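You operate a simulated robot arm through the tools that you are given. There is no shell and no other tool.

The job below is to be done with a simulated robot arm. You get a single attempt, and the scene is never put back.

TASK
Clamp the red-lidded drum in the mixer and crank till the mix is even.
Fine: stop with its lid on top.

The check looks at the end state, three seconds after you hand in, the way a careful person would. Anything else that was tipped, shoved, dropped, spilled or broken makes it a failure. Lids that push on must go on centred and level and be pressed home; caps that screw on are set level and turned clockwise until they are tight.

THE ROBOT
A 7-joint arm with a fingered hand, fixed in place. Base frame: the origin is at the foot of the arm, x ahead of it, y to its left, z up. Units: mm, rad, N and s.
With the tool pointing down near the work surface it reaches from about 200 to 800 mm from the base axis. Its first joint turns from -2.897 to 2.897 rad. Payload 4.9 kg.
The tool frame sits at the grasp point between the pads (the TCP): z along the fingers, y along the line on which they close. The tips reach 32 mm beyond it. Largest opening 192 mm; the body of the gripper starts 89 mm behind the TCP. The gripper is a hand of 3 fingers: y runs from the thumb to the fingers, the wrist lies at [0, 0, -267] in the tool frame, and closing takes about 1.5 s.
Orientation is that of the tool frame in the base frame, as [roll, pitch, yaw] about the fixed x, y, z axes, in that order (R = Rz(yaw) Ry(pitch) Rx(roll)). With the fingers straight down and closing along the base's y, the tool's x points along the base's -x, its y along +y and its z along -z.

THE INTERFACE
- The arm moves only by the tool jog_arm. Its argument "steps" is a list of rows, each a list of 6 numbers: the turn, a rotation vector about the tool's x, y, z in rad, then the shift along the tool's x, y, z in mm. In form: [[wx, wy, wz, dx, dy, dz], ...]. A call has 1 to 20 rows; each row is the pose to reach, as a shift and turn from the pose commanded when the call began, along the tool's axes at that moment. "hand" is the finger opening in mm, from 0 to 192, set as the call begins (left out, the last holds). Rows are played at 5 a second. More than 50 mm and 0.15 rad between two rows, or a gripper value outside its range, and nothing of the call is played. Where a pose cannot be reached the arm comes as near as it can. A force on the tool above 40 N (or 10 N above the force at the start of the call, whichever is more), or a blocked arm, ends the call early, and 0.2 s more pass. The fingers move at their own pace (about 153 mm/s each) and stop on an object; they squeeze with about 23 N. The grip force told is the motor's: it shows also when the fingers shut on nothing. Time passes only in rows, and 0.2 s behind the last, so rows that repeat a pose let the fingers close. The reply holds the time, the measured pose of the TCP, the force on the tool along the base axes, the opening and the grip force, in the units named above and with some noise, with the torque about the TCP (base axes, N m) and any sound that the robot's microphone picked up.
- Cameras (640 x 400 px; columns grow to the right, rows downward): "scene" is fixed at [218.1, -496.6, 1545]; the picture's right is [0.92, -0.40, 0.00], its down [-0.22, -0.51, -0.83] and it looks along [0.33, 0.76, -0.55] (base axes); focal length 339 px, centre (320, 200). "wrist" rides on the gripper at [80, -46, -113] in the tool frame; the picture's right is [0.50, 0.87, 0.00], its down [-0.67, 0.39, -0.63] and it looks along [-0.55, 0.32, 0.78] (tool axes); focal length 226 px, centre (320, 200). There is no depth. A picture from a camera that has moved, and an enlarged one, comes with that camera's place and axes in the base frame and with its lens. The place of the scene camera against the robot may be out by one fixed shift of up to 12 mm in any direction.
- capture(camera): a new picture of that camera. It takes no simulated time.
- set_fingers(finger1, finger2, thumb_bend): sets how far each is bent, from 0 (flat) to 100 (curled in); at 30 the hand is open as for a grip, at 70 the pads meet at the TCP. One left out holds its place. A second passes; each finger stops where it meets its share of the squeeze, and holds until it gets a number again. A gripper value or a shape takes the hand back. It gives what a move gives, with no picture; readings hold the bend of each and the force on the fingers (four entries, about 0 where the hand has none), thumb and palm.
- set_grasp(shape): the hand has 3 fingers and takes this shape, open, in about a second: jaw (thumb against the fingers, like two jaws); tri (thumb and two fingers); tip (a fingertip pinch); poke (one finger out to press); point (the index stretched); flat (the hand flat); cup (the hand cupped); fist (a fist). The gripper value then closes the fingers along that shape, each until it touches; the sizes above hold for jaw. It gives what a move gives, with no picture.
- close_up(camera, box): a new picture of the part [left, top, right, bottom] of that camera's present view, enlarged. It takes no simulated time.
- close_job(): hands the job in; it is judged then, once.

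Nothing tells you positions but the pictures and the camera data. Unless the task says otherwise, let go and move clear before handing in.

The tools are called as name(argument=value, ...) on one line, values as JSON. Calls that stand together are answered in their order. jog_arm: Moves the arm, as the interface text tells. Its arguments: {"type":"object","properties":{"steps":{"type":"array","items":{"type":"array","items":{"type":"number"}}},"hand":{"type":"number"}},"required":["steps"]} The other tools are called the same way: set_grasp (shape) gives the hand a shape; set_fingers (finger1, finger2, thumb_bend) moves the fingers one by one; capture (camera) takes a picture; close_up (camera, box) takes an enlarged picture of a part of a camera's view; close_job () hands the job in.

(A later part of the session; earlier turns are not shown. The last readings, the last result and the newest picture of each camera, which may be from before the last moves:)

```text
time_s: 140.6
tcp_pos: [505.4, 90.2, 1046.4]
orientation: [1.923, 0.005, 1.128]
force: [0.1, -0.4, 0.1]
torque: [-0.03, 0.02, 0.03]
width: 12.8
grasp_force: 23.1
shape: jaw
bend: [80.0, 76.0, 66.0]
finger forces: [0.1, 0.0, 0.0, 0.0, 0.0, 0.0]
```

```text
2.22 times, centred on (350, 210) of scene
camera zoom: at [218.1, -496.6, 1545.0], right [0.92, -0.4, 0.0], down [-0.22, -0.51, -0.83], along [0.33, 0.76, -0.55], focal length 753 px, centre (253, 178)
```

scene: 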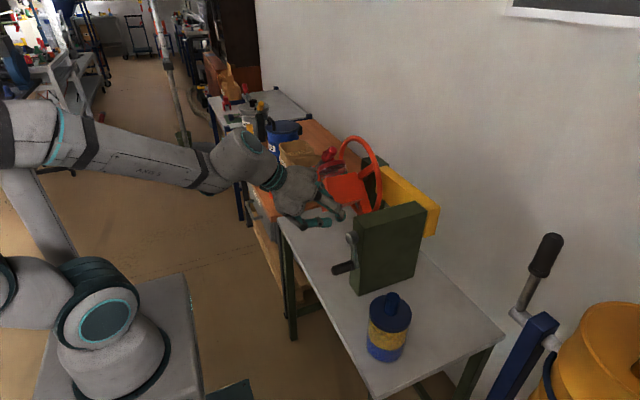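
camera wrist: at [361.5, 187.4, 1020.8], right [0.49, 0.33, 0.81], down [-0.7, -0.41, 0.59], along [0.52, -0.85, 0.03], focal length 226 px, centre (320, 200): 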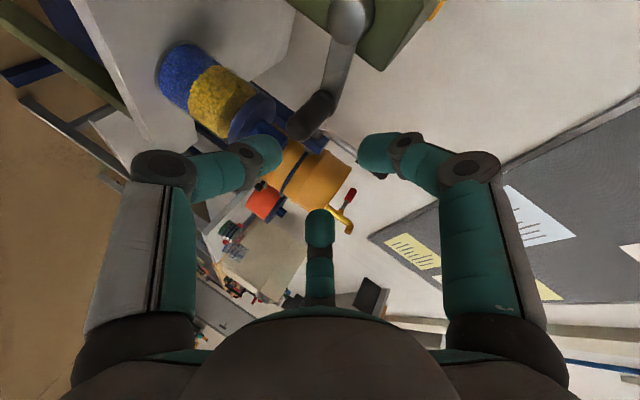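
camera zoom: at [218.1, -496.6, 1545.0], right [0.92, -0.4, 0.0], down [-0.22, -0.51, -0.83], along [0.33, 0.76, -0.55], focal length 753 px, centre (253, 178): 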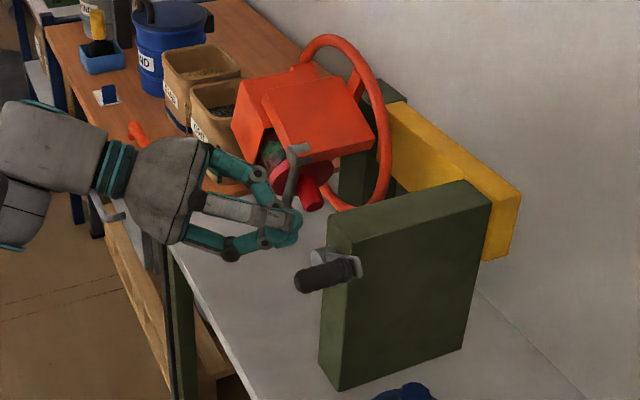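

The crank advanced again but the fingertips' grip gives way when pulling upward. A closed fist is a stiffer pusher that can follow the handle from behind all the way round. I back off and look at the fist's shape.

jog_arm(steps=[[0, 0, 0, -6, -5, -14], [0, 0, 0, -12, -10, -30], [0, 0, 0, -18, -14, -45], [0, 0, 0, -24, -18, -58], [0, 0, 0, -24, -18, -58]])

set_grasp(shape="fist")

capture(camera="wrist")

close_up(camera="scene", box=[230, 130, 390, 290])

```text
time_s: 141.8
tcp_pos: [438.9, 94.0, 1051.1]
orientation: [1.924, 0.004, 1.129]
force: [-0.3, -0.5, 0.5]
torque: [0.01, 0.03, -0.01]
width: 12.8
grasp_force: 22.8
shape: jaw
bend: [80.0, 76.0, 66.0]
finger forces: [0.0, 0.1, 0.0, 0.0, 0.0, 0.0]
```

```text
time_s: 142.7
tcp_pos: [438.2, 95.1, 1050.5]
orientation: [1.922, 0.004, 1.127]
force: [0.1, 0.4, 0.0]
torque: [0.01, -0.01, -0.01]
width: 0.1
grasp_force: 0.0
shape: fist
bend: [100.0, 100.0, 63.0]
finger forces: [0.0, 0.0, 0.0, 0.0, 0.1, 0.0]
```

```text
taken
camera wrist: at [362.1, 216.9, 1045.8], right [0.49, 0.33, 0.81], down [-0.7, -0.41, 0.59], along [0.52, -0.85, 0.03], focal length 226 px, centre (320, 200)
```

wrist: 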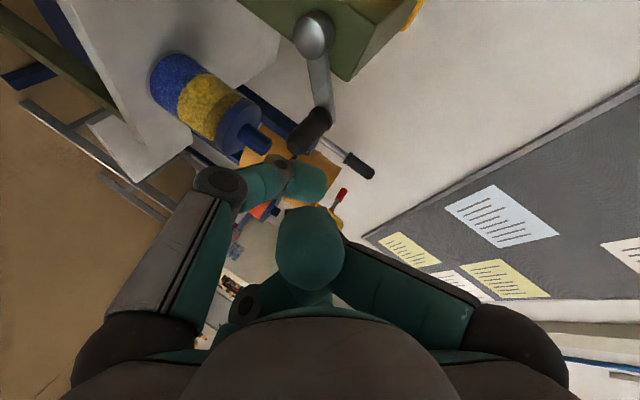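

```text
2.50 times, centred on (310, 210) of scene
camera zoom: at [218.1, -496.6, 1545.0], right [0.92, -0.4, 0.0], down [-0.22, -0.51, -0.83], along [0.33, 0.76, -0.55], focal length 847 px, centre (345, 175)
```

zoom: 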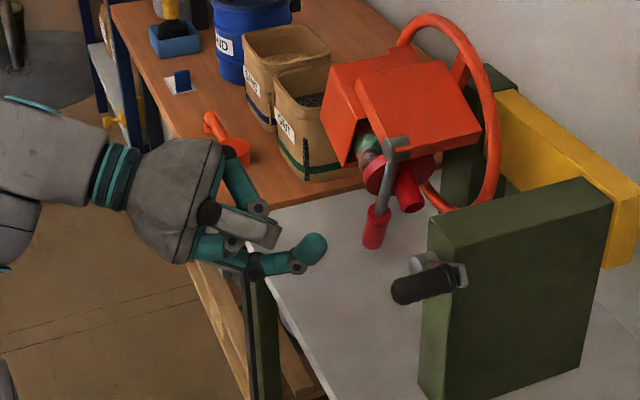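

close_up(camera="scene", box=[300, 120, 400, 210])

```text
4.44 times, centred on (350, 165) of scene
camera zoom: at [218.1, -496.6, 1545.0], right [0.92, -0.4, 0.0], down [-0.22, -0.51, -0.83], along [0.33, 0.76, -0.55], focal length 1505 px, centre (187, 356)
```

zoom: 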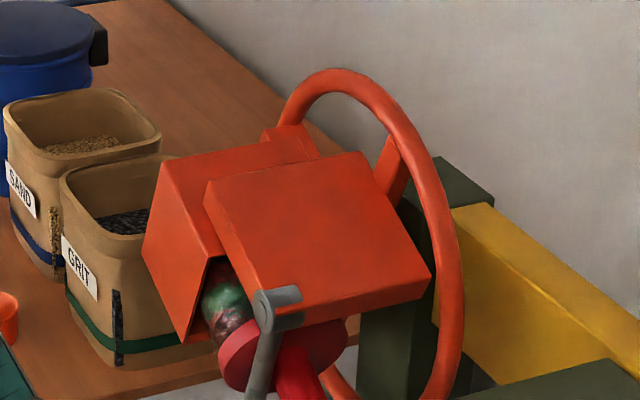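

Looking closely, the cradle is inverted and the lever has swung open about 30°, so the drum is sliding out against it. I must bring the cradle upright by turning on forward about 110°, with care. First I re-open the hand and locate the crank handle.

close_up(camera="wrist", box=[250, 0, 400, 180])

close_up(camera="scene", box=[310, 170, 400, 260])

```text
2.22 times, centred on (325, 90) of wrist
camera zoom: at [362.1, 216.9, 1045.8], right [0.49, 0.33, 0.81], down [-0.7, -0.41, 0.59], along [0.52, -0.85, 0.03], focal length 502 px, centre (309, 444)
```

zoom: 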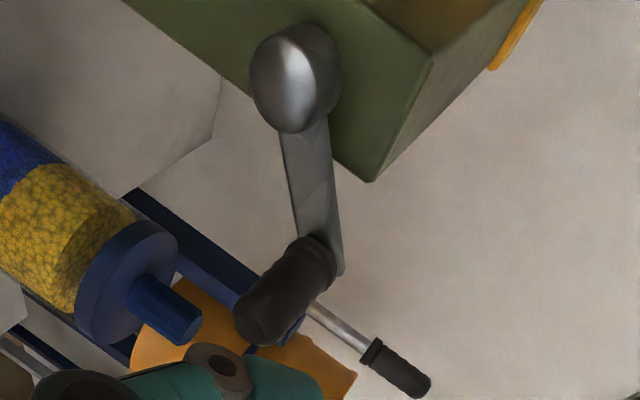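

```text
4.44 times, centred on (355, 215) of scene
camera zoom: at [218.1, -496.6, 1545.0], right [0.92, -0.4, 0.0], down [-0.22, -0.51, -0.83], along [0.33, 0.76, -0.55], focal length 1505 px, centre (164, 133)
```

zoom: 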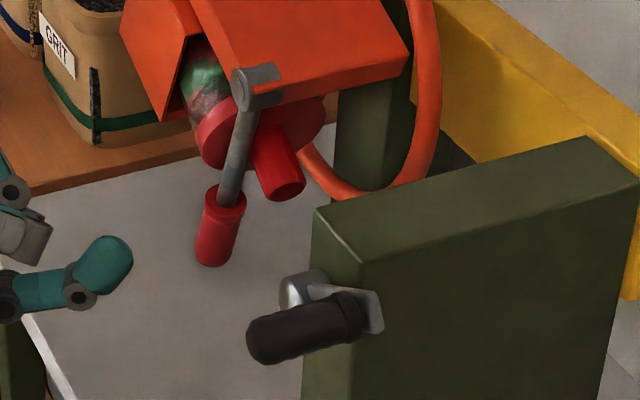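

On a closer reading, the drum is horizontal (lid toward -y) and the lever is still closed on the lid, so the clamp is holding. I re-grip the handle deeper at its present place (about y 45, z 1004) and move in small steps to see what force it really needs.

set_grasp(shape="jaw")

jog_arm(steps=[[0, 0, 0, -16.3, -13.6, 18.5], [0, 0, 0, -32.6, -27.3, 36.9], [0, 0, 0, -32.6, -27.3, 36.9]], hand=90)

close_up(camera="wrist", box=[200, 40, 440, 240])

```text
time_s: 143.6
tcp_pos: [439.0, 94.5, 1050.6]
orientation: [1.924, 0.004, 1.13]
force: [0.0, 0.1, 1.3]
torque: [0.04, 0.03, 0.01]
width: 192.0
grasp_force: 0.0
shape: jaw
bend: [30.0, 30.0, 30.0]
finger forces: [0.0, 0.1, 0.1, 0.0, 0.0, 0.0]
```

```text
time_s: 144.4
tcp_pos: [447.8, 54.3, 1012.5]
orientation: [1.924, 0.005, 1.129]
force: [0.0, -1.4, 0.4]
torque: [-0.01, 0.0, -0.01]
width: 90.5
grasp_force: 0.0
shape: jaw
bend: [38.0, 38.0, 70.0]
finger forces: [0.0, 0.1, 0.0, 0.0, 0.0, 0.0]
```

```text
2.00 times, centred on (320, 140) of wrist
camera zoom: at [371.4, 178.3, 1007.7], right [0.49, 0.33, 0.81], down [-0.7, -0.41, 0.59], along [0.52, -0.85, 0.03], focal length 452 px, centre (320, 320)
```

zoom: 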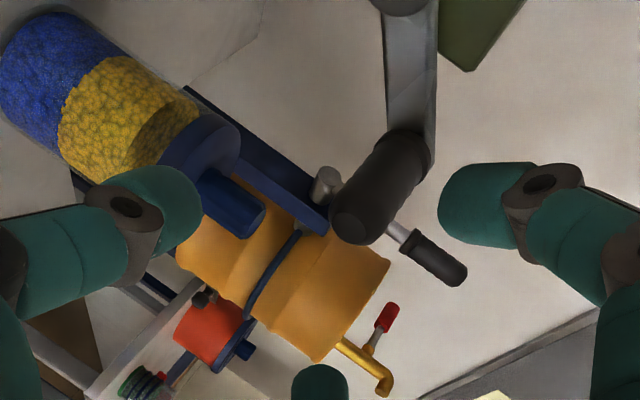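

jog_arm(steps=[[0, 0, 0, 4.5, 5.1, 15.5], [0, 0, 0, 9, 10.2, 31], [0, 0, 0, 13.6, 15.4, 46.6], [0, 0, 0, 18.1, 20.5, 62.1], [0, 0, 0, 18.1, 20.5, 62.1]])

jog_arm(steps=[[0, 0, 0, 0, 0, 0], [0, 0, 0, 0, 0, 0], [0, 0, 0, 0, 0, 0], [0, 0, 0, 0, 0, 0], [0, 0, 0, 0, 0, 0], [0, 0, 0, 0, 0, 0]], hand=8)

close_up(camera="wrist", box=[200, 40, 440, 240])

```text
time_s: 145.6
tcp_pos: [516.2, 43.8, 1009.3]
orientation: [1.924, 0.006, 1.127]
force: [0.2, 0.6, -0.2]
torque: [0.0, -0.01, 0.01]
width: 90.2
grasp_force: 0.1
shape: jaw
bend: [38.0, 38.0, 70.0]
finger forces: [0.0, 0.1, 0.0, 0.0, 0.1, 0.1]
```

```text
time_s: 147.0
tcp_pos: [515.3, 44.4, 1008.6]
orientation: [1.923, 0.005, 1.129]
force: [4.3, 5.4, -1.4]
torque: [0.06, -0.34, 0.58]
width: 18.1
grasp_force: 22.8
shape: jaw
bend: [59.0, 73.0, 70.0]
finger forces: [26.6, 19.6, 0.1, 0.1, 23.2, 0.0]
```

```text
2.00 times, centred on (320, 140) of wrist
camera zoom: at [440.1, 166.9, 1004.3], right [0.49, 0.33, 0.81], down [-0.7, -0.41, 0.59], along [0.52, -0.85, 0.03], focal length 452 px, centre (320, 320)
```

zoom: 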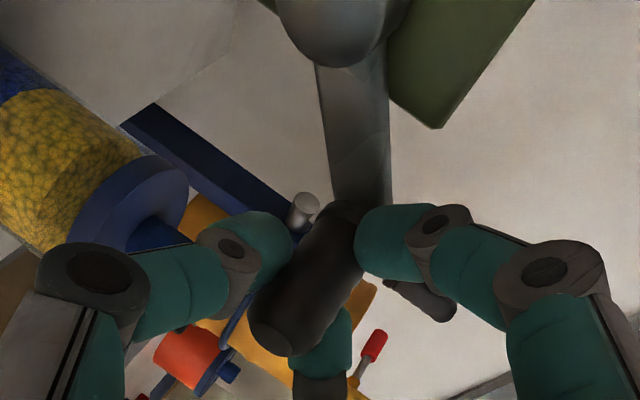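

jog_arm(steps=[[0, 0, 0, 1.8, 2.8, -1.9], [0, 0, 0, 3.6, 5.5, -3.8], [0, 0, 0, 5.6, 8.1, -5.8]])

close_up(camera="wrist", box=[200, 40, 440, 240])

```text
time_s: 147.8
tcp_pos: [515.4, 51.0, 1017.4]
orientation: [1.925, 0.006, 1.131]
force: [16.1, -1.7, -9.9]
torque: [0.11, -0.32, 0.58]
width: 17.0
grasp_force: 22.9
shape: jaw
bend: [74.0, 73.0, 70.0]
finger forces: [24.2, 18.0, 0.0, 0.0, 25.5, 0.0]
```

```text
2.00 times, centred on (320, 140) of wrist
camera zoom: at [439.5, 172.6, 1012.9], right [0.49, 0.33, 0.81], down [-0.7, -0.41, 0.59], along [0.52, -0.85, 0.03], focal length 452 px, centre (320, 320)
```

zoom: 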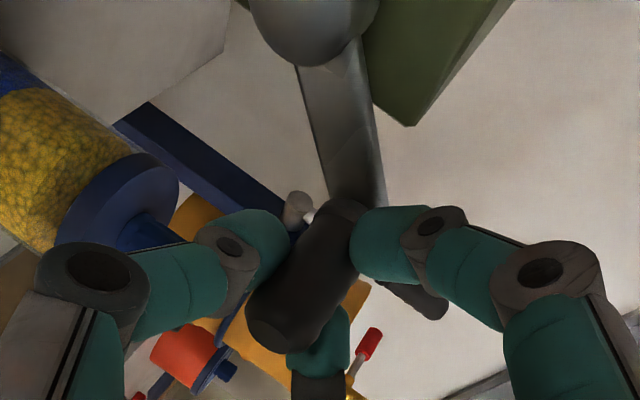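

The handle follows with about 9 N tangential force. Slow motion keeps the grip, so I continue in small steps.

jog_arm(steps=[[0, 0, 0, 3.1, 3.4, -2.8], [0, 0, 0, 6.3, 6.5, -5.6], [0, 0, 0, 9.9, 9.3, -8.4], [0, 0, 0, 13.6, 11.8, -11.2], [0, 0, 0, 17.6, 14, -14], [0, 0, 0, 21.8, 15.9, -16.8]])

close_up(camera="wrist", box=[200, 40, 440, 240])

close_up(camera="scene", box=[280, 110, 430, 260])

```text
time_s: 149.2
tcp_pos: [513.2, 72.8, 1039.6]
orientation: [1.923, 0.005, 1.128]
force: [22.9, 5.1, -14.9]
torque: [0.17, -0.36, 0.67]
width: 16.2
grasp_force: 23.4
shape: jaw
bend: [60.0, 73.0, 70.0]
finger forces: [24.2, 15.2, 0.0, 0.1, 28.8, 0.1]
```

```text
2.00 times, centred on (320, 140) of wrist
camera zoom: at [438.6, 195.7, 1035.0], right [0.49, 0.33, 0.81], down [-0.7, -0.41, 0.59], along [0.52, -0.85, 0.03], focal length 452 px, centre (320, 320)
```

zoom: 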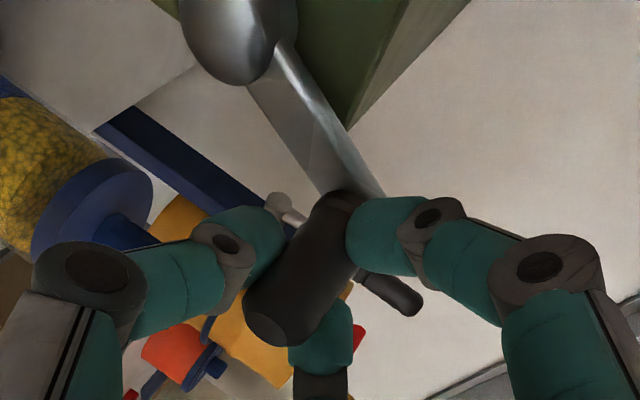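

```text
2.67 times, centred on (355, 185) of scene
camera zoom: at [218.1, -496.6, 1545.0], right [0.92, -0.4, 0.0], down [-0.22, -0.51, -0.83], along [0.33, 0.76, -0.55], focal length 903 px, centre (227, 240)
```

zoom: 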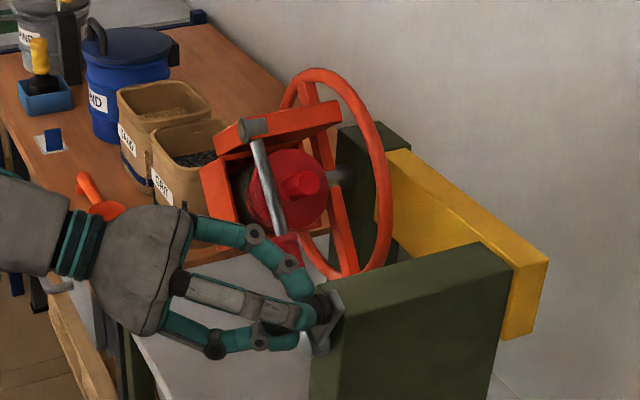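

jog_arm(steps=[[0, 0, 0, 5.0, 2.2, -0.8], [0, 0, 0, 10.0, 3.6, -2.9], [0, 0, 0, 14.7, 4.5, -5.6], [0, 0, 0, 19.3, 5.0, -8.1], [0, 0, 0, 24.0, 5.2, -10.5], [0, 0, 0, 28.7, 5.0, -12.9], [0, 0, 0, 28.7, 5.0, -12.9]])

close_up(camera="wrist", box=[200, 40, 440, 240])

close_up(camera="scene", box=[280, 110, 430, 260])

```text
time_s: 150.8
tcp_pos: [517.5, 104.0, 1048.1]
orientation: [1.923, 0.006, 1.13]
force: [-18.1, 3.3, -5.5]
torque: [0.09, 0.14, 0.42]
width: 17.8
grasp_force: 22.3
shape: jaw
bend: [75.0, 73.0, 70.0]
finger forces: [29.2, 20.7, 0.0, 0.0, 28.1, 0.0]
```

```text
2.00 times, centred on (320, 140) of wrist
camera zoom: at [441.0, 227.0, 1043.2], right [0.49, 0.33, 0.81], down [-0.7, -0.41, 0.59], along [0.52, -0.85, 0.03], focal length 452 px, centre (320, 320)
```

zoom: 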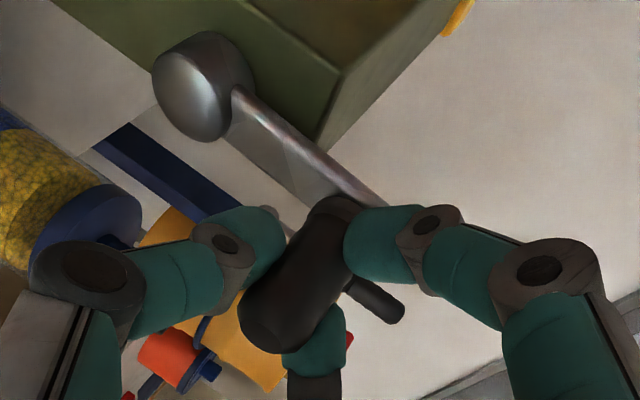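

```text
2.67 times, centred on (355, 185) of scene
camera zoom: at [218.1, -496.6, 1545.0], right [0.92, -0.4, 0.0], down [-0.22, -0.51, -0.83], along [0.33, 0.76, -0.55], focal length 903 px, centre (227, 240)
```

zoom: 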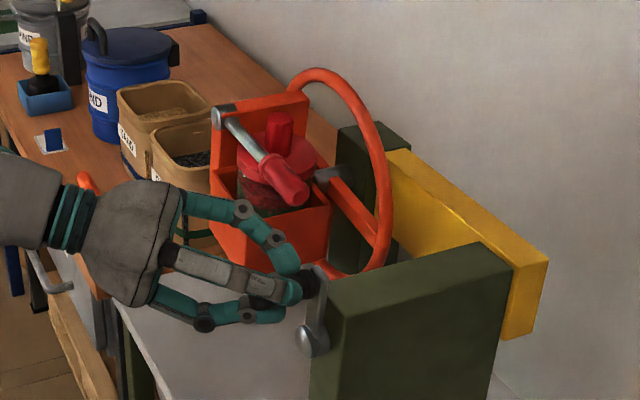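

The crank is back near the top and the cradle almost upright, with the clamp still across the lid. I look at the drum's mix.

close_up(camera="scene", box=[320, 140, 380, 190])

```text
8.00 times, centred on (350, 165) of scene
camera zoom: at [218.1, -496.6, 1545.0], right [0.92, -0.4, 0.0], down [-0.22, -0.51, -0.83], along [0.33, 0.76, -0.55], focal length 2710 px, centre (80, 480)
```

zoom: 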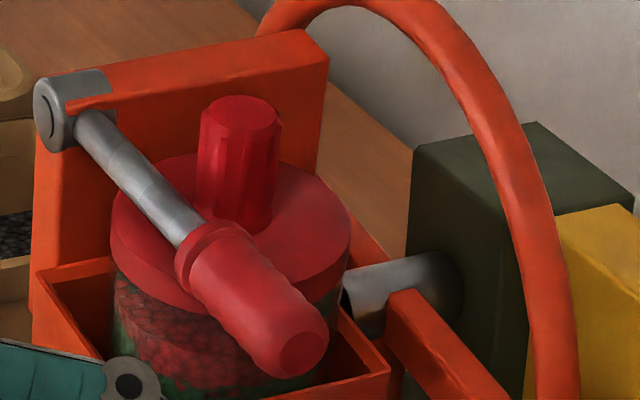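

The lever holds and the mix is already partly broken up. With this attitude I run the next half turn slowly, first a quarter.

jog_arm(steps=[[0, 0, 0, 9.4, -3.5, -7.0], [0, 0, 0, 19.9, -7.0, -11.0], [0, 0, 0, 30.0, -12.0, -14.3], [0, 0, 0, 39.5, -18.6, -16.6], [0, 0, 0, 48.0, -26.4, -18.0], [0, 0, 0, 55.5, -35.3, -18.6], [0, 0, 0, 61.8, -45.4, -18.1], [0, 0, 0, 66.7, -56.0, -16.6], [0, 0, 0, 69.9, -66.9, -14.2], [0, 0, 0, 71.5, -78.2, -10.9]])

close_up(camera="wrist", box=[200, 40, 440, 240])

close_up(camera="scene", box=[280, 110, 430, 260])

```text
time_s: 153.0
tcp_pos: [514.9, 186.7, 978.1]
orientation: [1.924, 0.003, 1.135]
force: [1.9, 14.8, 7.4]
torque: [0.04, -0.78, 0.96]
width: 17.2
grasp_force: 23.0
shape: jaw
bend: [75.0, 62.0, 70.0]
finger forces: [39.6, 20.3, 0.0, 0.0, 25.2, 0.1]
```

```text
2.00 times, centred on (320, 140) of wrist
camera zoom: at [438.2, 308.4, 974.9], right [0.48, 0.33, 0.81], down [-0.7, -0.41, 0.58], along [0.53, -0.85, 0.03], focal length 452 px, centre (320, 320)
```

zoom: 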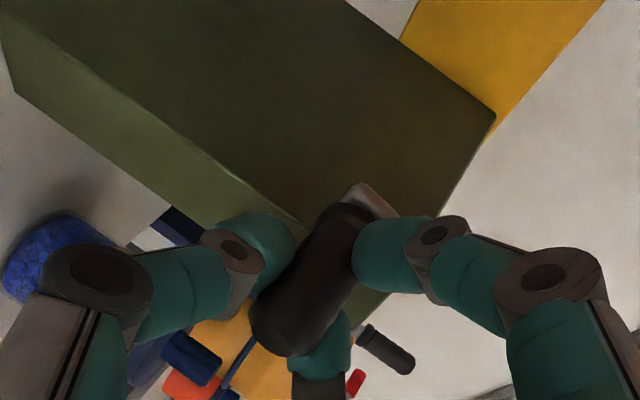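

```text
2.67 times, centred on (355, 185) of scene
camera zoom: at [218.1, -496.6, 1545.0], right [0.92, -0.4, 0.0], down [-0.22, -0.51, -0.83], along [0.33, 0.76, -0.55], focal length 903 px, centre (227, 240)
```

zoom: 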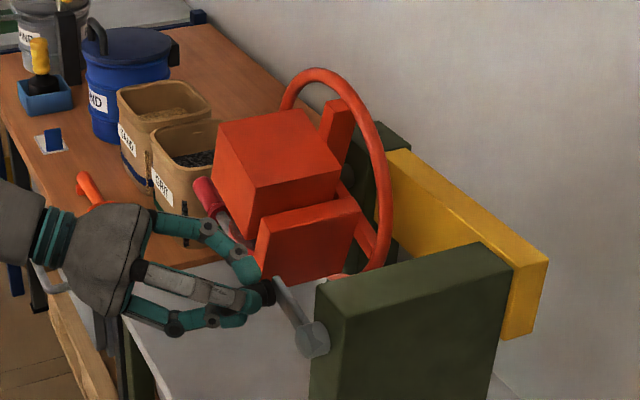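

jog_arm(steps=[[0, 0, 0, 2.7, -11.4, 2.8], [0, 0, 0, 1.1, -22.1, 7.5], [0, 0, 0, -2.2, -32, 12.8], [0, 0, 0, -7, -41.1, 18.6], [0, 0, 0, -13.3, -49, 24.6], [0, 0, 0, -20.9, -55.6, 30.9], [0, 0, 0, -29.4, -60.9, 37.1], [0, 0, 0, -38.9, -64.3, 43.2], [0, 0, 0, -49, -66.1, 49], [0, 0, 0, -59.5, -66.2, 54.3]])

close_up(camera="wrist", box=[200, 40, 440, 240])

close_up(camera="scene", box=[280, 110, 430, 260])

```text
time_s: 155.2
tcp_pos: [516.3, 113.6, 895.6]
orientation: [1.925, 0.008, 1.122]
force: [18.3, -7.8, -9.4]
torque: [0.04, -0.36, 0.44]
width: 17.0
grasp_force: 23.1
shape: jaw
bend: [75.0, 73.0, 70.0]
finger forces: [22.4, 20.1, 0.0, 0.0, 26.0, 0.1]
```

```text
2.00 times, centred on (320, 140) of wrist
camera zoom: at [439.4, 237.9, 890.9], right [0.49, 0.33, 0.81], down [-0.7, -0.4, 0.59], along [0.52, -0.86, 0.03], focal length 452 px, centre (320, 320)
```

zoom: 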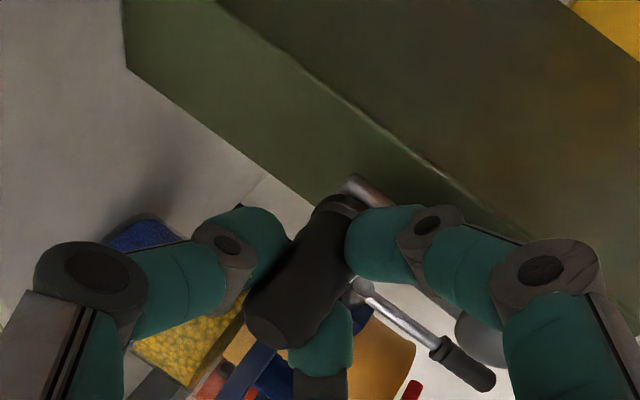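

```text
2.67 times, centred on (355, 185) of scene
camera zoom: at [218.1, -496.6, 1545.0], right [0.92, -0.4, 0.0], down [-0.22, -0.51, -0.83], along [0.33, 0.76, -0.55], focal length 903 px, centre (227, 240)
```

zoom: 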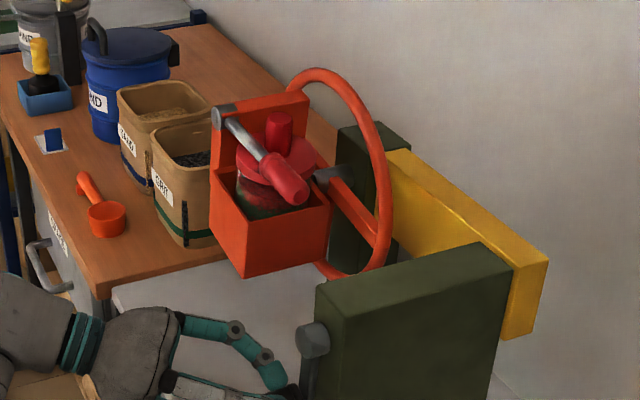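

jog_arm(steps=[[0, 0, 0, 0, 0, 0], [0, 0, 0, 0, 0, 0]])

```text
time_s: 155.8
tcp_pos: [515.5, 115.7, 896.3]
orientation: [1.924, 0.008, 1.128]
force: [14.5, -10.5, -13.8]
torque: [0.01, -0.13, 0.31]
width: 16.4
grasp_force: 23.2
shape: jaw
bend: [75.0, 63.0, 70.0]
finger forces: [20.3, 19.9, 0.1, 0.1, 27.1, 0.1]
```

From the measured points the hand's circle is centred at (y 113.7, z 969.6) with radius 77. I continue slowly through the third quarter.

jog_arm(steps=[[0, 0, 0, -14.2, -2.7, 8.1], [0, 0, 0, -22.3, 0.2, 11.2], [0, 0, 0, -30.3, 4.1, 13.7], [0, 0, 0, -37.9, 8.9, 15.8], [0, 0, 0, -45, 14.5, 17.4], [0, 0, 0, -51.6, 21, 18.3], [0, 0, 0, -57.5, 28.1, 18.8], [0, 0, 0, -62.5, 35.7, 18.4]])

close_up(camera="wrist", box=[200, 40, 440, 240])

close_up(camera="scene", box=[280, 110, 430, 300])

```text
time_s: 157.6
tcp_pos: [514.2, 48.9, 926.0]
orientation: [1.923, 0.005, 1.126]
force: [17.7, -6.0, -4.6]
torque: [-0.02, -0.46, 0.47]
width: 16.9
grasp_force: 23.0
shape: jaw
bend: [75.0, 63.0, 70.0]
finger forces: [23.9, 21.1, 0.0, 0.1, 23.7, 0.0]
```

```text
2.00 times, centred on (320, 140) of wrist
camera zoom: at [438.7, 172.1, 920.8], right [0.49, 0.33, 0.81], down [-0.7, -0.41, 0.59], along [0.52, -0.85, 0.03], focal length 452 px, centre (320, 320)
```

zoom: 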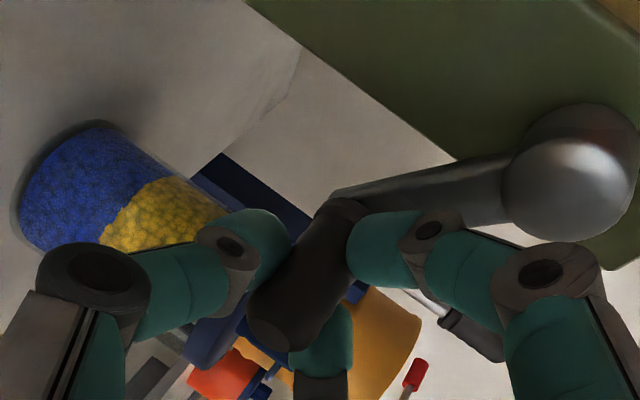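

```text
2.11 times, centred on (355, 205) of scene
camera zoom: at [218.1, -496.6, 1545.0], right [0.92, -0.4, 0.0], down [-0.22, -0.51, -0.83], along [0.33, 0.76, -0.55], focal length 713 px, centre (246, 190)
```

zoom: 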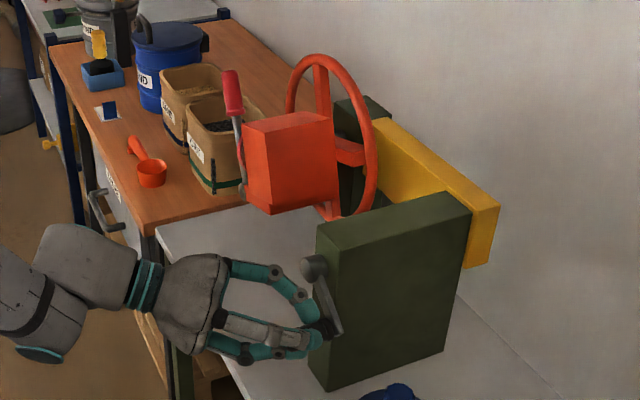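

The grip holds with the right circle. I carry on up through the fourth quarter to the top.

jog_arm(steps=[[0, 0, 0, -4.4, 10, 0.3], [0, 0, 0, -8.1, 19.9, -1.4], [0, 0, 0, -10.5, 30.1, -3.9], [0, 0, 0, -11.6, 40.2, -7.2], [0, 0, 0, -11.3, 50.4, -11], [0, 0, 0, -9.7, 60, -15.3], [0, 0, 0, -6.8, 69.3, -20.2], [0, 0, 0, -2.6, 77.7, -25.4], [0, 0, 0, 2.9, 85.3, -30.9], [0, 0, 0, 9.3, 91.8, -36.6], [0, 0, 0, 16.7, 97.2, -42.3], [0, 0, 0, 25, 101.2, -47.9], [0, 0, 0, 33.9, 103.9, -53.3], [0, 0, 0, 43.2, 105.3, -58.6], [0, 0, 0, 52.8, 105.3, -63.4], [0, 0, 0, 62.5, 103.8, -67.7]])

close_up(camera="wrist", box=[200, 40, 440, 240])

close_up(camera="scene", box=[280, 110, 430, 260])

```text
time_s: 161.0
tcp_pos: [517.7, 120.3, 1046.3]
orientation: [1.924, 0.004, 1.132]
force: [-13.0, 9.5, 5.4]
torque: [0.04, -0.38, 0.55]
width: 18.1
grasp_force: 23.2
shape: jaw
bend: [76.0, 61.0, 70.0]
finger forces: [36.4, 22.5, 0.0, 0.0, 25.1, 0.0]
```

```text
2.00 times, centred on (320, 140) of wrist
camera zoom: at [439.8, 243.4, 1041.5], right [0.48, 0.33, 0.81], down [-0.7, -0.41, 0.58], along [0.53, -0.85, 0.03], focal length 452 px, centre (320, 320)
```

zoom: 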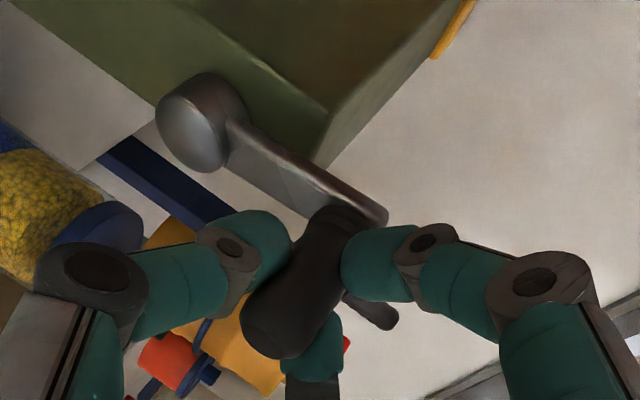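

```text
2.67 times, centred on (355, 185) of scene
camera zoom: at [218.1, -496.6, 1545.0], right [0.92, -0.4, 0.0], down [-0.22, -0.51, -0.83], along [0.33, 0.76, -0.55], focal length 903 px, centre (227, 240)
```

zoom: 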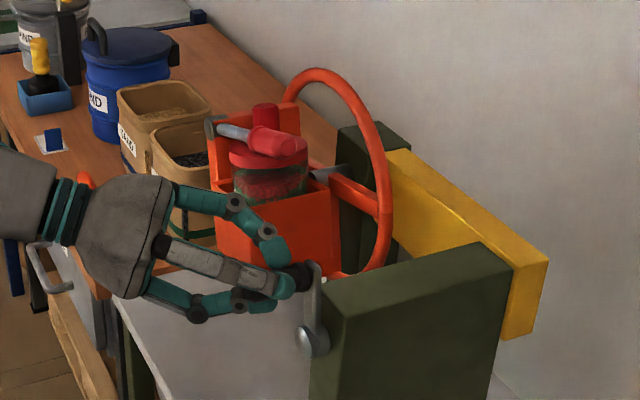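

A full crank turn without slipping. I check the mix through the glass.

close_up(camera="scene", box=[325, 140, 375, 180])

```text
10.00 times, centred on (350, 160) of scene
camera zoom: at [218.1, -496.6, 1545.0], right [0.92, -0.4, 0.0], down [-0.22, -0.51, -0.83], along [0.33, 0.76, -0.55], focal length 3387 px, centre (20, 600)
```

zoom: 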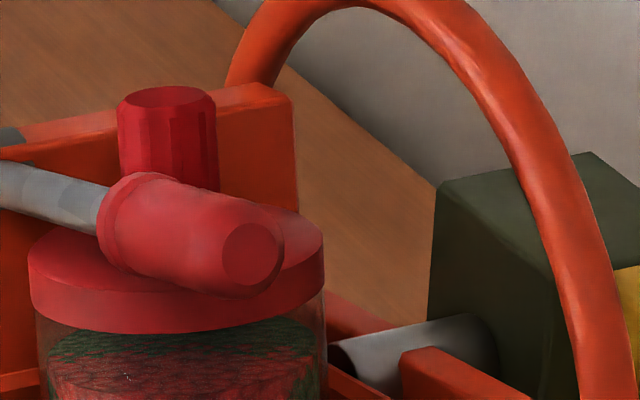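

The mix is still banded, so it needs many more turns. I now run full half-turns per call.

jog_arm(steps=[[0, 0, 0, 10.8, -3.4, -4.2], [0, 0, 0, 21.2, -8.5, -7.6], [0, 0, 0, 31.0, -14.9, -10.1], [0, 0, 0, 39.9, -22.9, -11.7], [0, 0, 0, 47.7, -32.1, -12.3], [0, 0, 0, 54.2, -42.2, -11.9], [0, 0, 0, 59.3, -53.1, -10.5], [0, 0, 0, 62.8, -64.5, -8.0], [0, 0, 0, 64.6, -75.9, -4.8], [0, 0, 0, 64.8, -87.3, -0.7], [0, 0, 0, 63.2, -98.2, 4.1], [0, 0, 0, 59.9, -108.6, 9.6], [0, 0, 0, 55.1, -118, 15.4], [0, 0, 0, 48.8, -126.1, 21.6], [0, 0, 0, 41.2, -133.1, 28], [0, 0, 0, 32.4, -138.5, 34.3], [0, 0, 0, 22.8, -142.2, 40.6], [0, 0, 0, 12.4, -144.3, 46.6], [0, 0, 0, 1.6, -144.4, 52.1], [0, 0, 0, -9.3, -142.8, 57.1]])

close_up(camera="scene", box=[280, 110, 430, 300])

```text
time_s: 165.2
tcp_pos: [516.3, 105.7, 890.7]
orientation: [1.922, 0.006, 1.126]
force: [-13.5, -2.9, 18.3]
torque: [-0.31, -0.7, 0.17]
width: 19.1
grasp_force: 23.8
shape: jaw
bend: [77.0, 60.0, 70.0]
finger forces: [33.3, 29.0, 0.1, 0.1, 16.9, 0.1]
```

```text
2.11 times, centred on (355, 205) of scene
camera zoom: at [218.1, -496.6, 1545.0], right [0.92, -0.4, 0.0], down [-0.22, -0.51, -0.83], along [0.33, 0.76, -0.55], focal length 713 px, centre (246, 190)
```

zoom: 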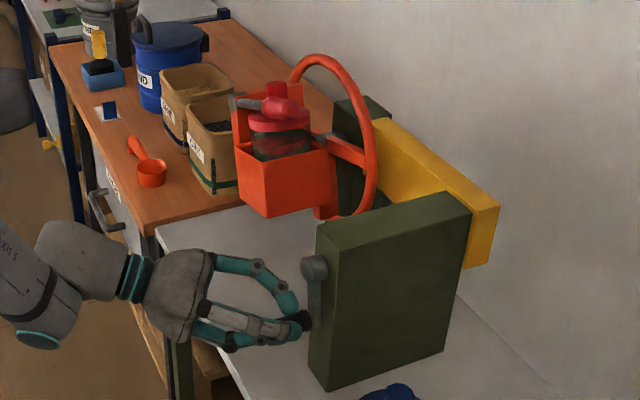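

jog_arm(steps=[[0, 0, 0, -11.7, 5.1, 1.6], [0, 0, 0, -22.1, 10.2, 5.0], [0, 0, 0, -31.9, 16.6, 7.5], [0, 0, 0, -40.8, 24.6, 9.1], [0, 0, 0, -48.6, 33.8, 9.7], [0, 0, 0, -55.1, 43.9, 9.3], [0, 0, 0, -60.2, 54.8, 7.9], [0, 0, 0, -63.7, 66.2, 5.4], [0, 0, 0, -65.5, 77.6, 2.2], [0, 0, 0, -65.7, 89, -1.9], [0, 0, 0, -64.1, 99.9, -6.7], [0, 0, 0, -60.8, 110.3, -12.2], [0, 0, 0, -56, 119.7, -18], [0, 0, 0, -49.7, 127.8, -24.2], [0, 0, 0, -42.1, 134.8, -30.6], [0, 0, 0, -33.3, 140.2, -36.9], [0, 0, 0, -23.7, 143.9, -43.2], [0, 0, 0, -13.3, 146, -49.2], [0, 0, 0, -2.5, 146.1, -54.7], [0, 0, 0, 8.4, 144.5, -59.7]])

close_up(camera="scene", box=[280, 110, 430, 300])

```text
time_s: 169.4
tcp_pos: [516.5, 117.3, 1048.3]
orientation: [1.925, 0.007, 1.131]
force: [4.8, 5.1, -11.9]
torque: [0.25, -0.07, 0.39]
width: 17.5
grasp_force: 23.0
shape: jaw
bend: [76.0, 73.0, 70.0]
finger forces: [22.4, 17.7, 0.1, 0.0, 30.5, 0.1]
```

```text
2.11 times, centred on (355, 205) of scene
camera zoom: at [218.1, -496.6, 1545.0], right [0.92, -0.4, 0.0], down [-0.22, -0.51, -0.83], along [0.33, 0.76, -0.55], focal length 713 px, centre (246, 190)
```

zoom: 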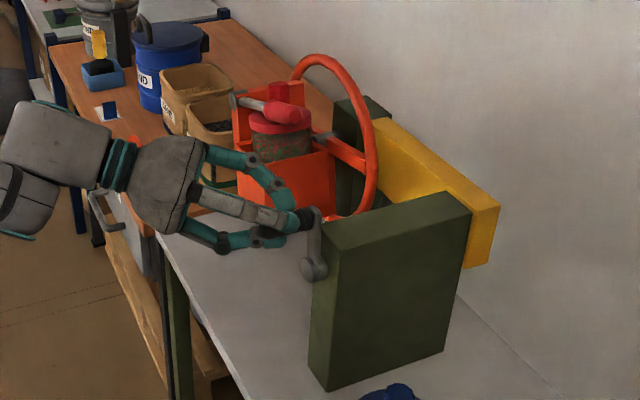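

close_up(camera="scene", box=[325, 140, 375, 180])

jog_arm(steps=[[0, 0, 0, 10.6, -4.7, -3.6], [0, 0, 0, 20.8, -9.7, -6.9], [0, 0, 0, 39.1, -23.8, -11], [0, 0, 0, 53.1, -42.8, -11.2], [0, 0, 0, 61.5, -64.6, -7.3], [0, 0, 0, 63.5, -87, -0.2], [0, 0, 0, 58.7, -107.8, 9.9], [0, 0, 0, 47.8, -125, 21.7], [0, 0, 0, 31.8, -137.1, 34.1], [0, 0, 0, 12.2, -142.8, 46.2], [0, 0, 0, -9.1, -141.3, 56.5]])

close_up(camera="wrist", box=[200, 40, 440, 240])

```text
10.00 times, centred on (350, 160) of scene
camera zoom: at [218.1, -496.6, 1545.0], right [0.92, -0.4, 0.0], down [-0.22, -0.51, -0.83], along [0.33, 0.76, -0.55], focal length 3387 px, centre (20, 600)
```

zoom: 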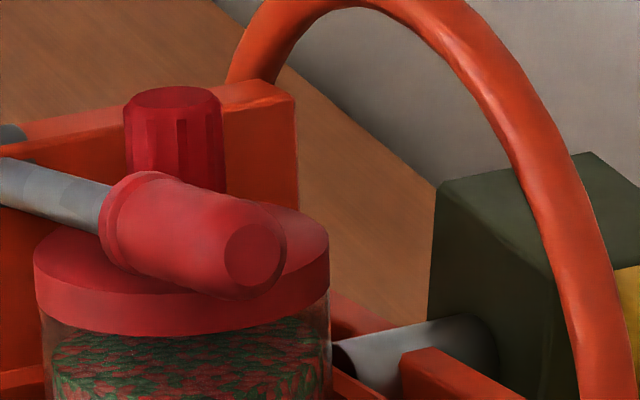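

```text
time_s: 171.8
tcp_pos: [513.1, 103.1, 892.9]
orientation: [1.925, 0.006, 1.125]
force: [11.0, -8.2, 6.6]
torque: [-0.16, -0.56, 0.18]
width: 17.0
grasp_force: 22.8
shape: jaw
bend: [76.0, 61.0, 70.0]
finger forces: [21.4, 25.5, 0.0, 0.0, 18.4, 0.0]
```

```text
2.00 times, centred on (320, 140) of wrist
camera zoom: at [437.8, 227.7, 888.8], right [0.49, 0.33, 0.81], down [-0.7, -0.4, 0.59], along [0.52, -0.85, 0.03], focal length 452 px, centre (320, 320)
```

zoom: 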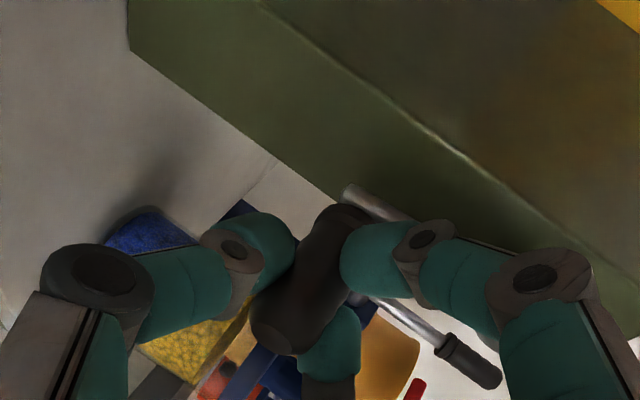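

The contents are now much more evenly mottled. I complete this turn and look again.

jog_arm(steps=[[0, 0, 0, -10.6, 3.3, 4.1], [0, 0, 0, -20.8, 8.3, 7.4], [0, 0, 0, -30.4, 14.6, 9.9], [0, 0, 0, -39.1, 22.4, 11.5], [0, 0, 0, -53.1, 41.4, 11.7], [0, 0, 0, -58.1, 52, 10.3], [0, 0, 0, -63.3, 74.4, 4.7], [0, 0, 0, -63.5, 85.6, 0.7], [0, 0, 0, -58.7, 106.4, -9.4], [0, 0, 0, -54, 115.6, -15.1], [0, 0, 0, -40.4, 130.4, -27.4], [0, 0, 0, -31.8, 135.7, -33.6], [0, 0, 0, -12.2, 141.4, -45.7], [0, 0, 0, -1.6, 141.5, -51.1], [0, 0, 0, 9.1, 139.9, -56]])

close_up(camera="scene", box=[325, 140, 375, 180])

close_up(camera="scene", box=[280, 110, 430, 300])

```text
time_s: 175.0
tcp_pos: [515.8, 116.9, 1046.3]
orientation: [1.922, 0.006, 1.128]
force: [0.0, 0.0, 0.4]
torque: [0.0, -0.03, -0.01]
width: 14.1
grasp_force: 22.7
shape: jaw
bend: [81.0, 76.0, 67.0]
finger forces: [0.0, 0.1, 0.0, 0.0, 0.1, 0.1]
```

```text
10.00 times, centred on (350, 160) of scene
camera zoom: at [218.1, -496.6, 1545.0], right [0.92, -0.4, 0.0], down [-0.22, -0.51, -0.83], along [0.33, 0.76, -0.55], focal length 3387 px, centre (20, 600)
```

zoom: 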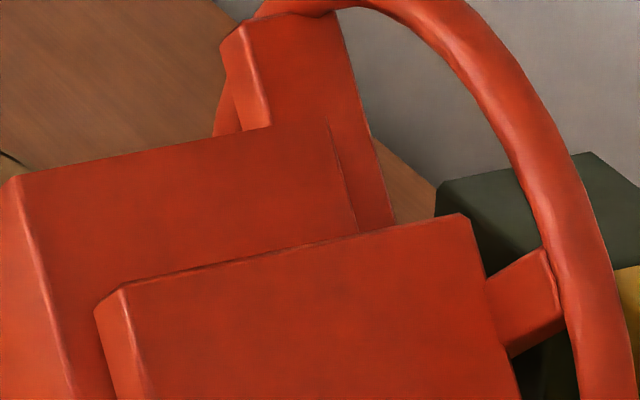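

```text
2.11 times, centred on (355, 205) of scene
camera zoom: at [218.1, -496.6, 1545.0], right [0.92, -0.4, 0.0], down [-0.22, -0.51, -0.83], along [0.33, 0.76, -0.55], focal length 713 px, centre (246, 190)
```

zoom: 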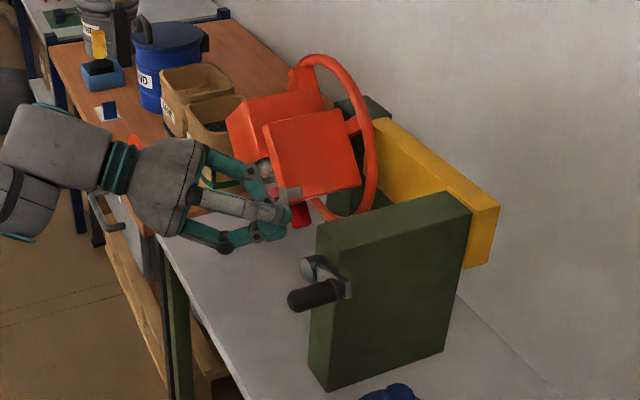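

The quicker upward stroke slipped; the crank stands at about 280° with the cradle inverted. I back off and re-grip there; upward strokes must be slow.

jog_arm(steps=[[0, 0, 0, -9.7, -7.1, -19.2], [0, 0, 0, -19.4, -14.2, -38.5], [0, 0, 0, -29.1, -21.3, -57.7], [0, 0, 0, -50.7, -35.4, -41.6], [0, 0, 0, -72.3, -49.5, -25.5], [0, 0, 0, -94, -63.6, -9.4], [0, 0, 0, -94, -63.6, -9.4]], hand=90)

close_up(camera="wrist", box=[200, 40, 440, 240])

close_up(camera="scene", box=[310, 170, 400, 270])

```text
time_s: 176.6
tcp_pos: [444.2, 43.5, 988.3]
orientation: [1.923, 0.005, 1.13]
force: [0.6, -0.2, 0.0]
torque: [-0.02, 0.02, 0.01]
width: 89.7
grasp_force: 0.2
shape: jaw
bend: [38.0, 38.0, 70.0]
finger forces: [0.0, 0.1, 0.0, 0.0, 0.0, 0.0]
```

```text
2.00 times, centred on (320, 140) of wrist
camera zoom: at [367.7, 166.7, 983.9], right [0.49, 0.33, 0.81], down [-0.7, -0.41, 0.59], along [0.52, -0.85, 0.03], focal length 452 px, centre (320, 320)
```

zoom: 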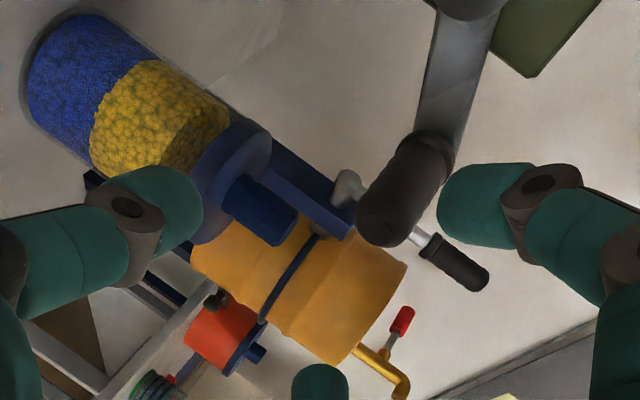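

```text
4.00 times, centred on (355, 220) of scene
camera zoom: at [218.1, -496.6, 1545.0], right [0.92, -0.4, 0.0], down [-0.22, -0.51, -0.83], along [0.33, 0.76, -0.55], focal length 1355 px, centre (180, 120)
```

zoom: 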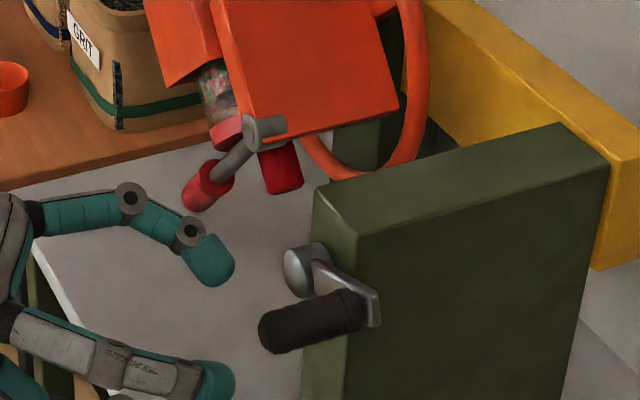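

jog_arm(steps=[[0, 0, 0, 7.1, 7, 14.7], [0, 0, 0, 14.2, 14.1, 29.4], [0, 0, 0, 21.4, 21.1, 44], [0, 0, 0, 28.5, 28.2, 58.7], [0, 0, 0, 28.5, 28.2, 58.7]])

jog_arm(steps=[[0, 0, 0, 0, 0, 0], [0, 0, 0, 0, 0, 0], [0, 0, 0, 0, 0, 0], [0, 0, 0, 0, 0, 0], [0, 0, 0, 0, 0, 0], [0, 0, 0, 0, 0, 0]], hand=8)

close_up(camera="wrist", box=[200, 40, 440, 240])

```text
time_s: 177.8
tcp_pos: [517.8, 41.5, 996.7]
orientation: [1.925, 0.005, 1.13]
force: [-0.2, 0.0, -1.1]
torque: [0.06, -0.02, 0.0]
width: 89.7
grasp_force: 0.2
shape: jaw
bend: [38.0, 38.0, 70.0]
finger forces: [0.1, 0.1, 0.0, 0.0, 0.1, 0.0]
```

```text
time_s: 179.2
tcp_pos: [517.7, 42.4, 997.1]
orientation: [1.925, 0.004, 1.129]
force: [3.8, 1.5, -4.5]
torque: [0.1, -0.15, 0.22]
width: 16.8
grasp_force: 22.8
shape: jaw
bend: [74.0, 61.0, 70.0]
finger forces: [19.1, 21.2, 0.0, 0.1, 23.9, 0.0]
```

```text
2.00 times, centred on (320, 140) of wrist
camera zoom: at [441.4, 164.9, 991.8], right [0.49, 0.33, 0.81], down [-0.7, -0.41, 0.59], along [0.52, -0.85, 0.03], focal length 452 px, centre (320, 320)
```

zoom: 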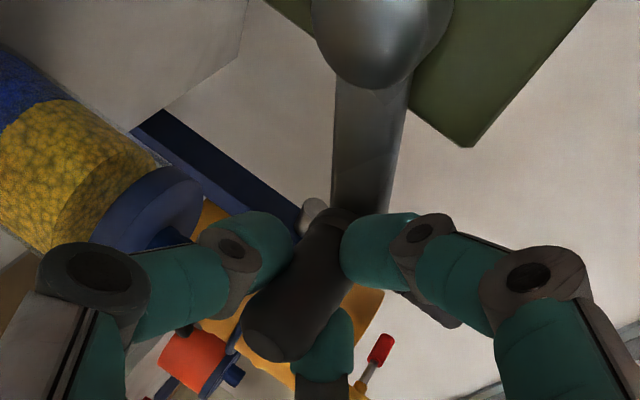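

jog_arm(steps=[[0, 0, 0, 2.8, 6.1, -3.7], [0, 0, 0, 6.2, 11.8, -7.5], [0, 0, 0, 10.2, 17.1, -11.4], [0, 0, 0, 14.8, 21.7, -15.4], [0, 0, 0, 19.8, 25.9, -19.5], [0, 0, 0, 25.3, 29.3, -23.5], [0, 0, 0, 31.2, 32.1, -27.5], [0, 0, 0, 37.4, 34.3, -31.5], [0, 0, 0, 43.9, 35.7, -35.3], [0, 0, 0, 50.6, 36.5, -38.9], [0, 0, 0, 57.4, 36.5, -42.3], [0, 0, 0, 64.2, 35.8, -45.5], [0, 0, 0, 64.2, 35.8, -45.5]])

close_up(camera="scene", box=[325, 140, 375, 180])

close_up(camera="scene", box=[280, 110, 430, 260])

```text
time_s: 182.0
tcp_pos: [517.1, 114.9, 1045.9]
orientation: [1.923, 0.006, 1.128]
force: [0.8, 0.2, 0.2]
torque: [0.02, 0.0, -0.04]
width: 14.5
grasp_force: 22.7
shape: jaw
bend: [77.0, 76.0, 70.0]
finger forces: [0.1, 0.0, 0.0, 0.0, 0.0, 0.0]
```

```text
10.00 times, centred on (350, 160) of scene
camera zoom: at [218.1, -496.6, 1545.0], right [0.92, -0.4, 0.0], down [-0.22, -0.51, -0.83], along [0.33, 0.76, -0.55], focal length 3387 px, centre (20, 600)
```

zoom: 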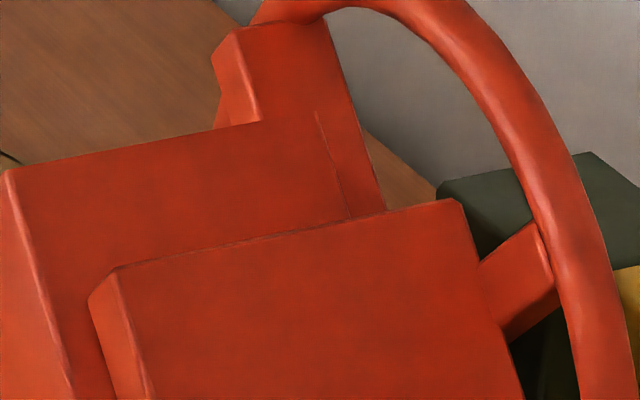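

```text
2.67 times, centred on (355, 185) of scene
camera zoom: at [218.1, -496.6, 1545.0], right [0.92, -0.4, 0.0], down [-0.22, -0.51, -0.83], along [0.33, 0.76, -0.55], focal length 903 px, centre (227, 240)
```

zoom: 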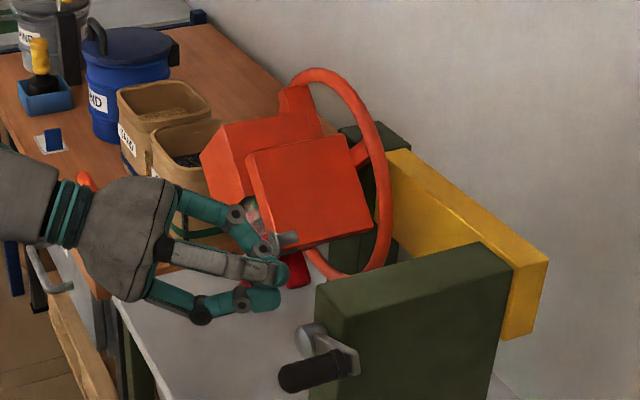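

It slipped at the heaviest point again, at 0.1 rad per step. I re-grip and go at half that pace from there, as worked before.

jog_arm(steps=[[0, 0, 0, -9.7, -7.1, -19.2], [0, 0, 0, -19.4, -14.2, -38.5], [0, 0, 0, -29.1, -21.3, -57.7], [0, 0, 0, -50.7, -35.4, -41.6], [0, 0, 0, -72.3, -49.5, -25.5], [0, 0, 0, -94, -63.6, -9.4], [0, 0, 0, -94, -63.6, -9.4]], hand=90)

close_up(camera="wrist", box=[200, 40, 440, 240])

```text
time_s: 183.6
tcp_pos: [448.6, 44.1, 988.6]
orientation: [1.924, 0.006, 1.129]
force: [0.0, 0.1, 0.1]
torque: [0.01, 0.02, -0.03]
width: 89.7
grasp_force: 0.2
shape: jaw
bend: [38.0, 38.0, 70.0]
finger forces: [0.0, 0.1, 0.1, 0.0, 0.0, 0.0]
```

```text
2.00 times, centred on (320, 140) of wrist
camera zoom: at [371.3, 167.9, 984.0], right [0.49, 0.33, 0.81], down [-0.7, -0.41, 0.59], along [0.52, -0.85, 0.03], focal length 452 px, centre (320, 320)
```

zoom: 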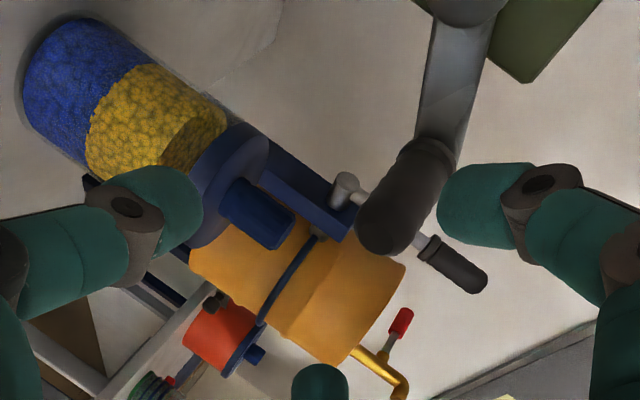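

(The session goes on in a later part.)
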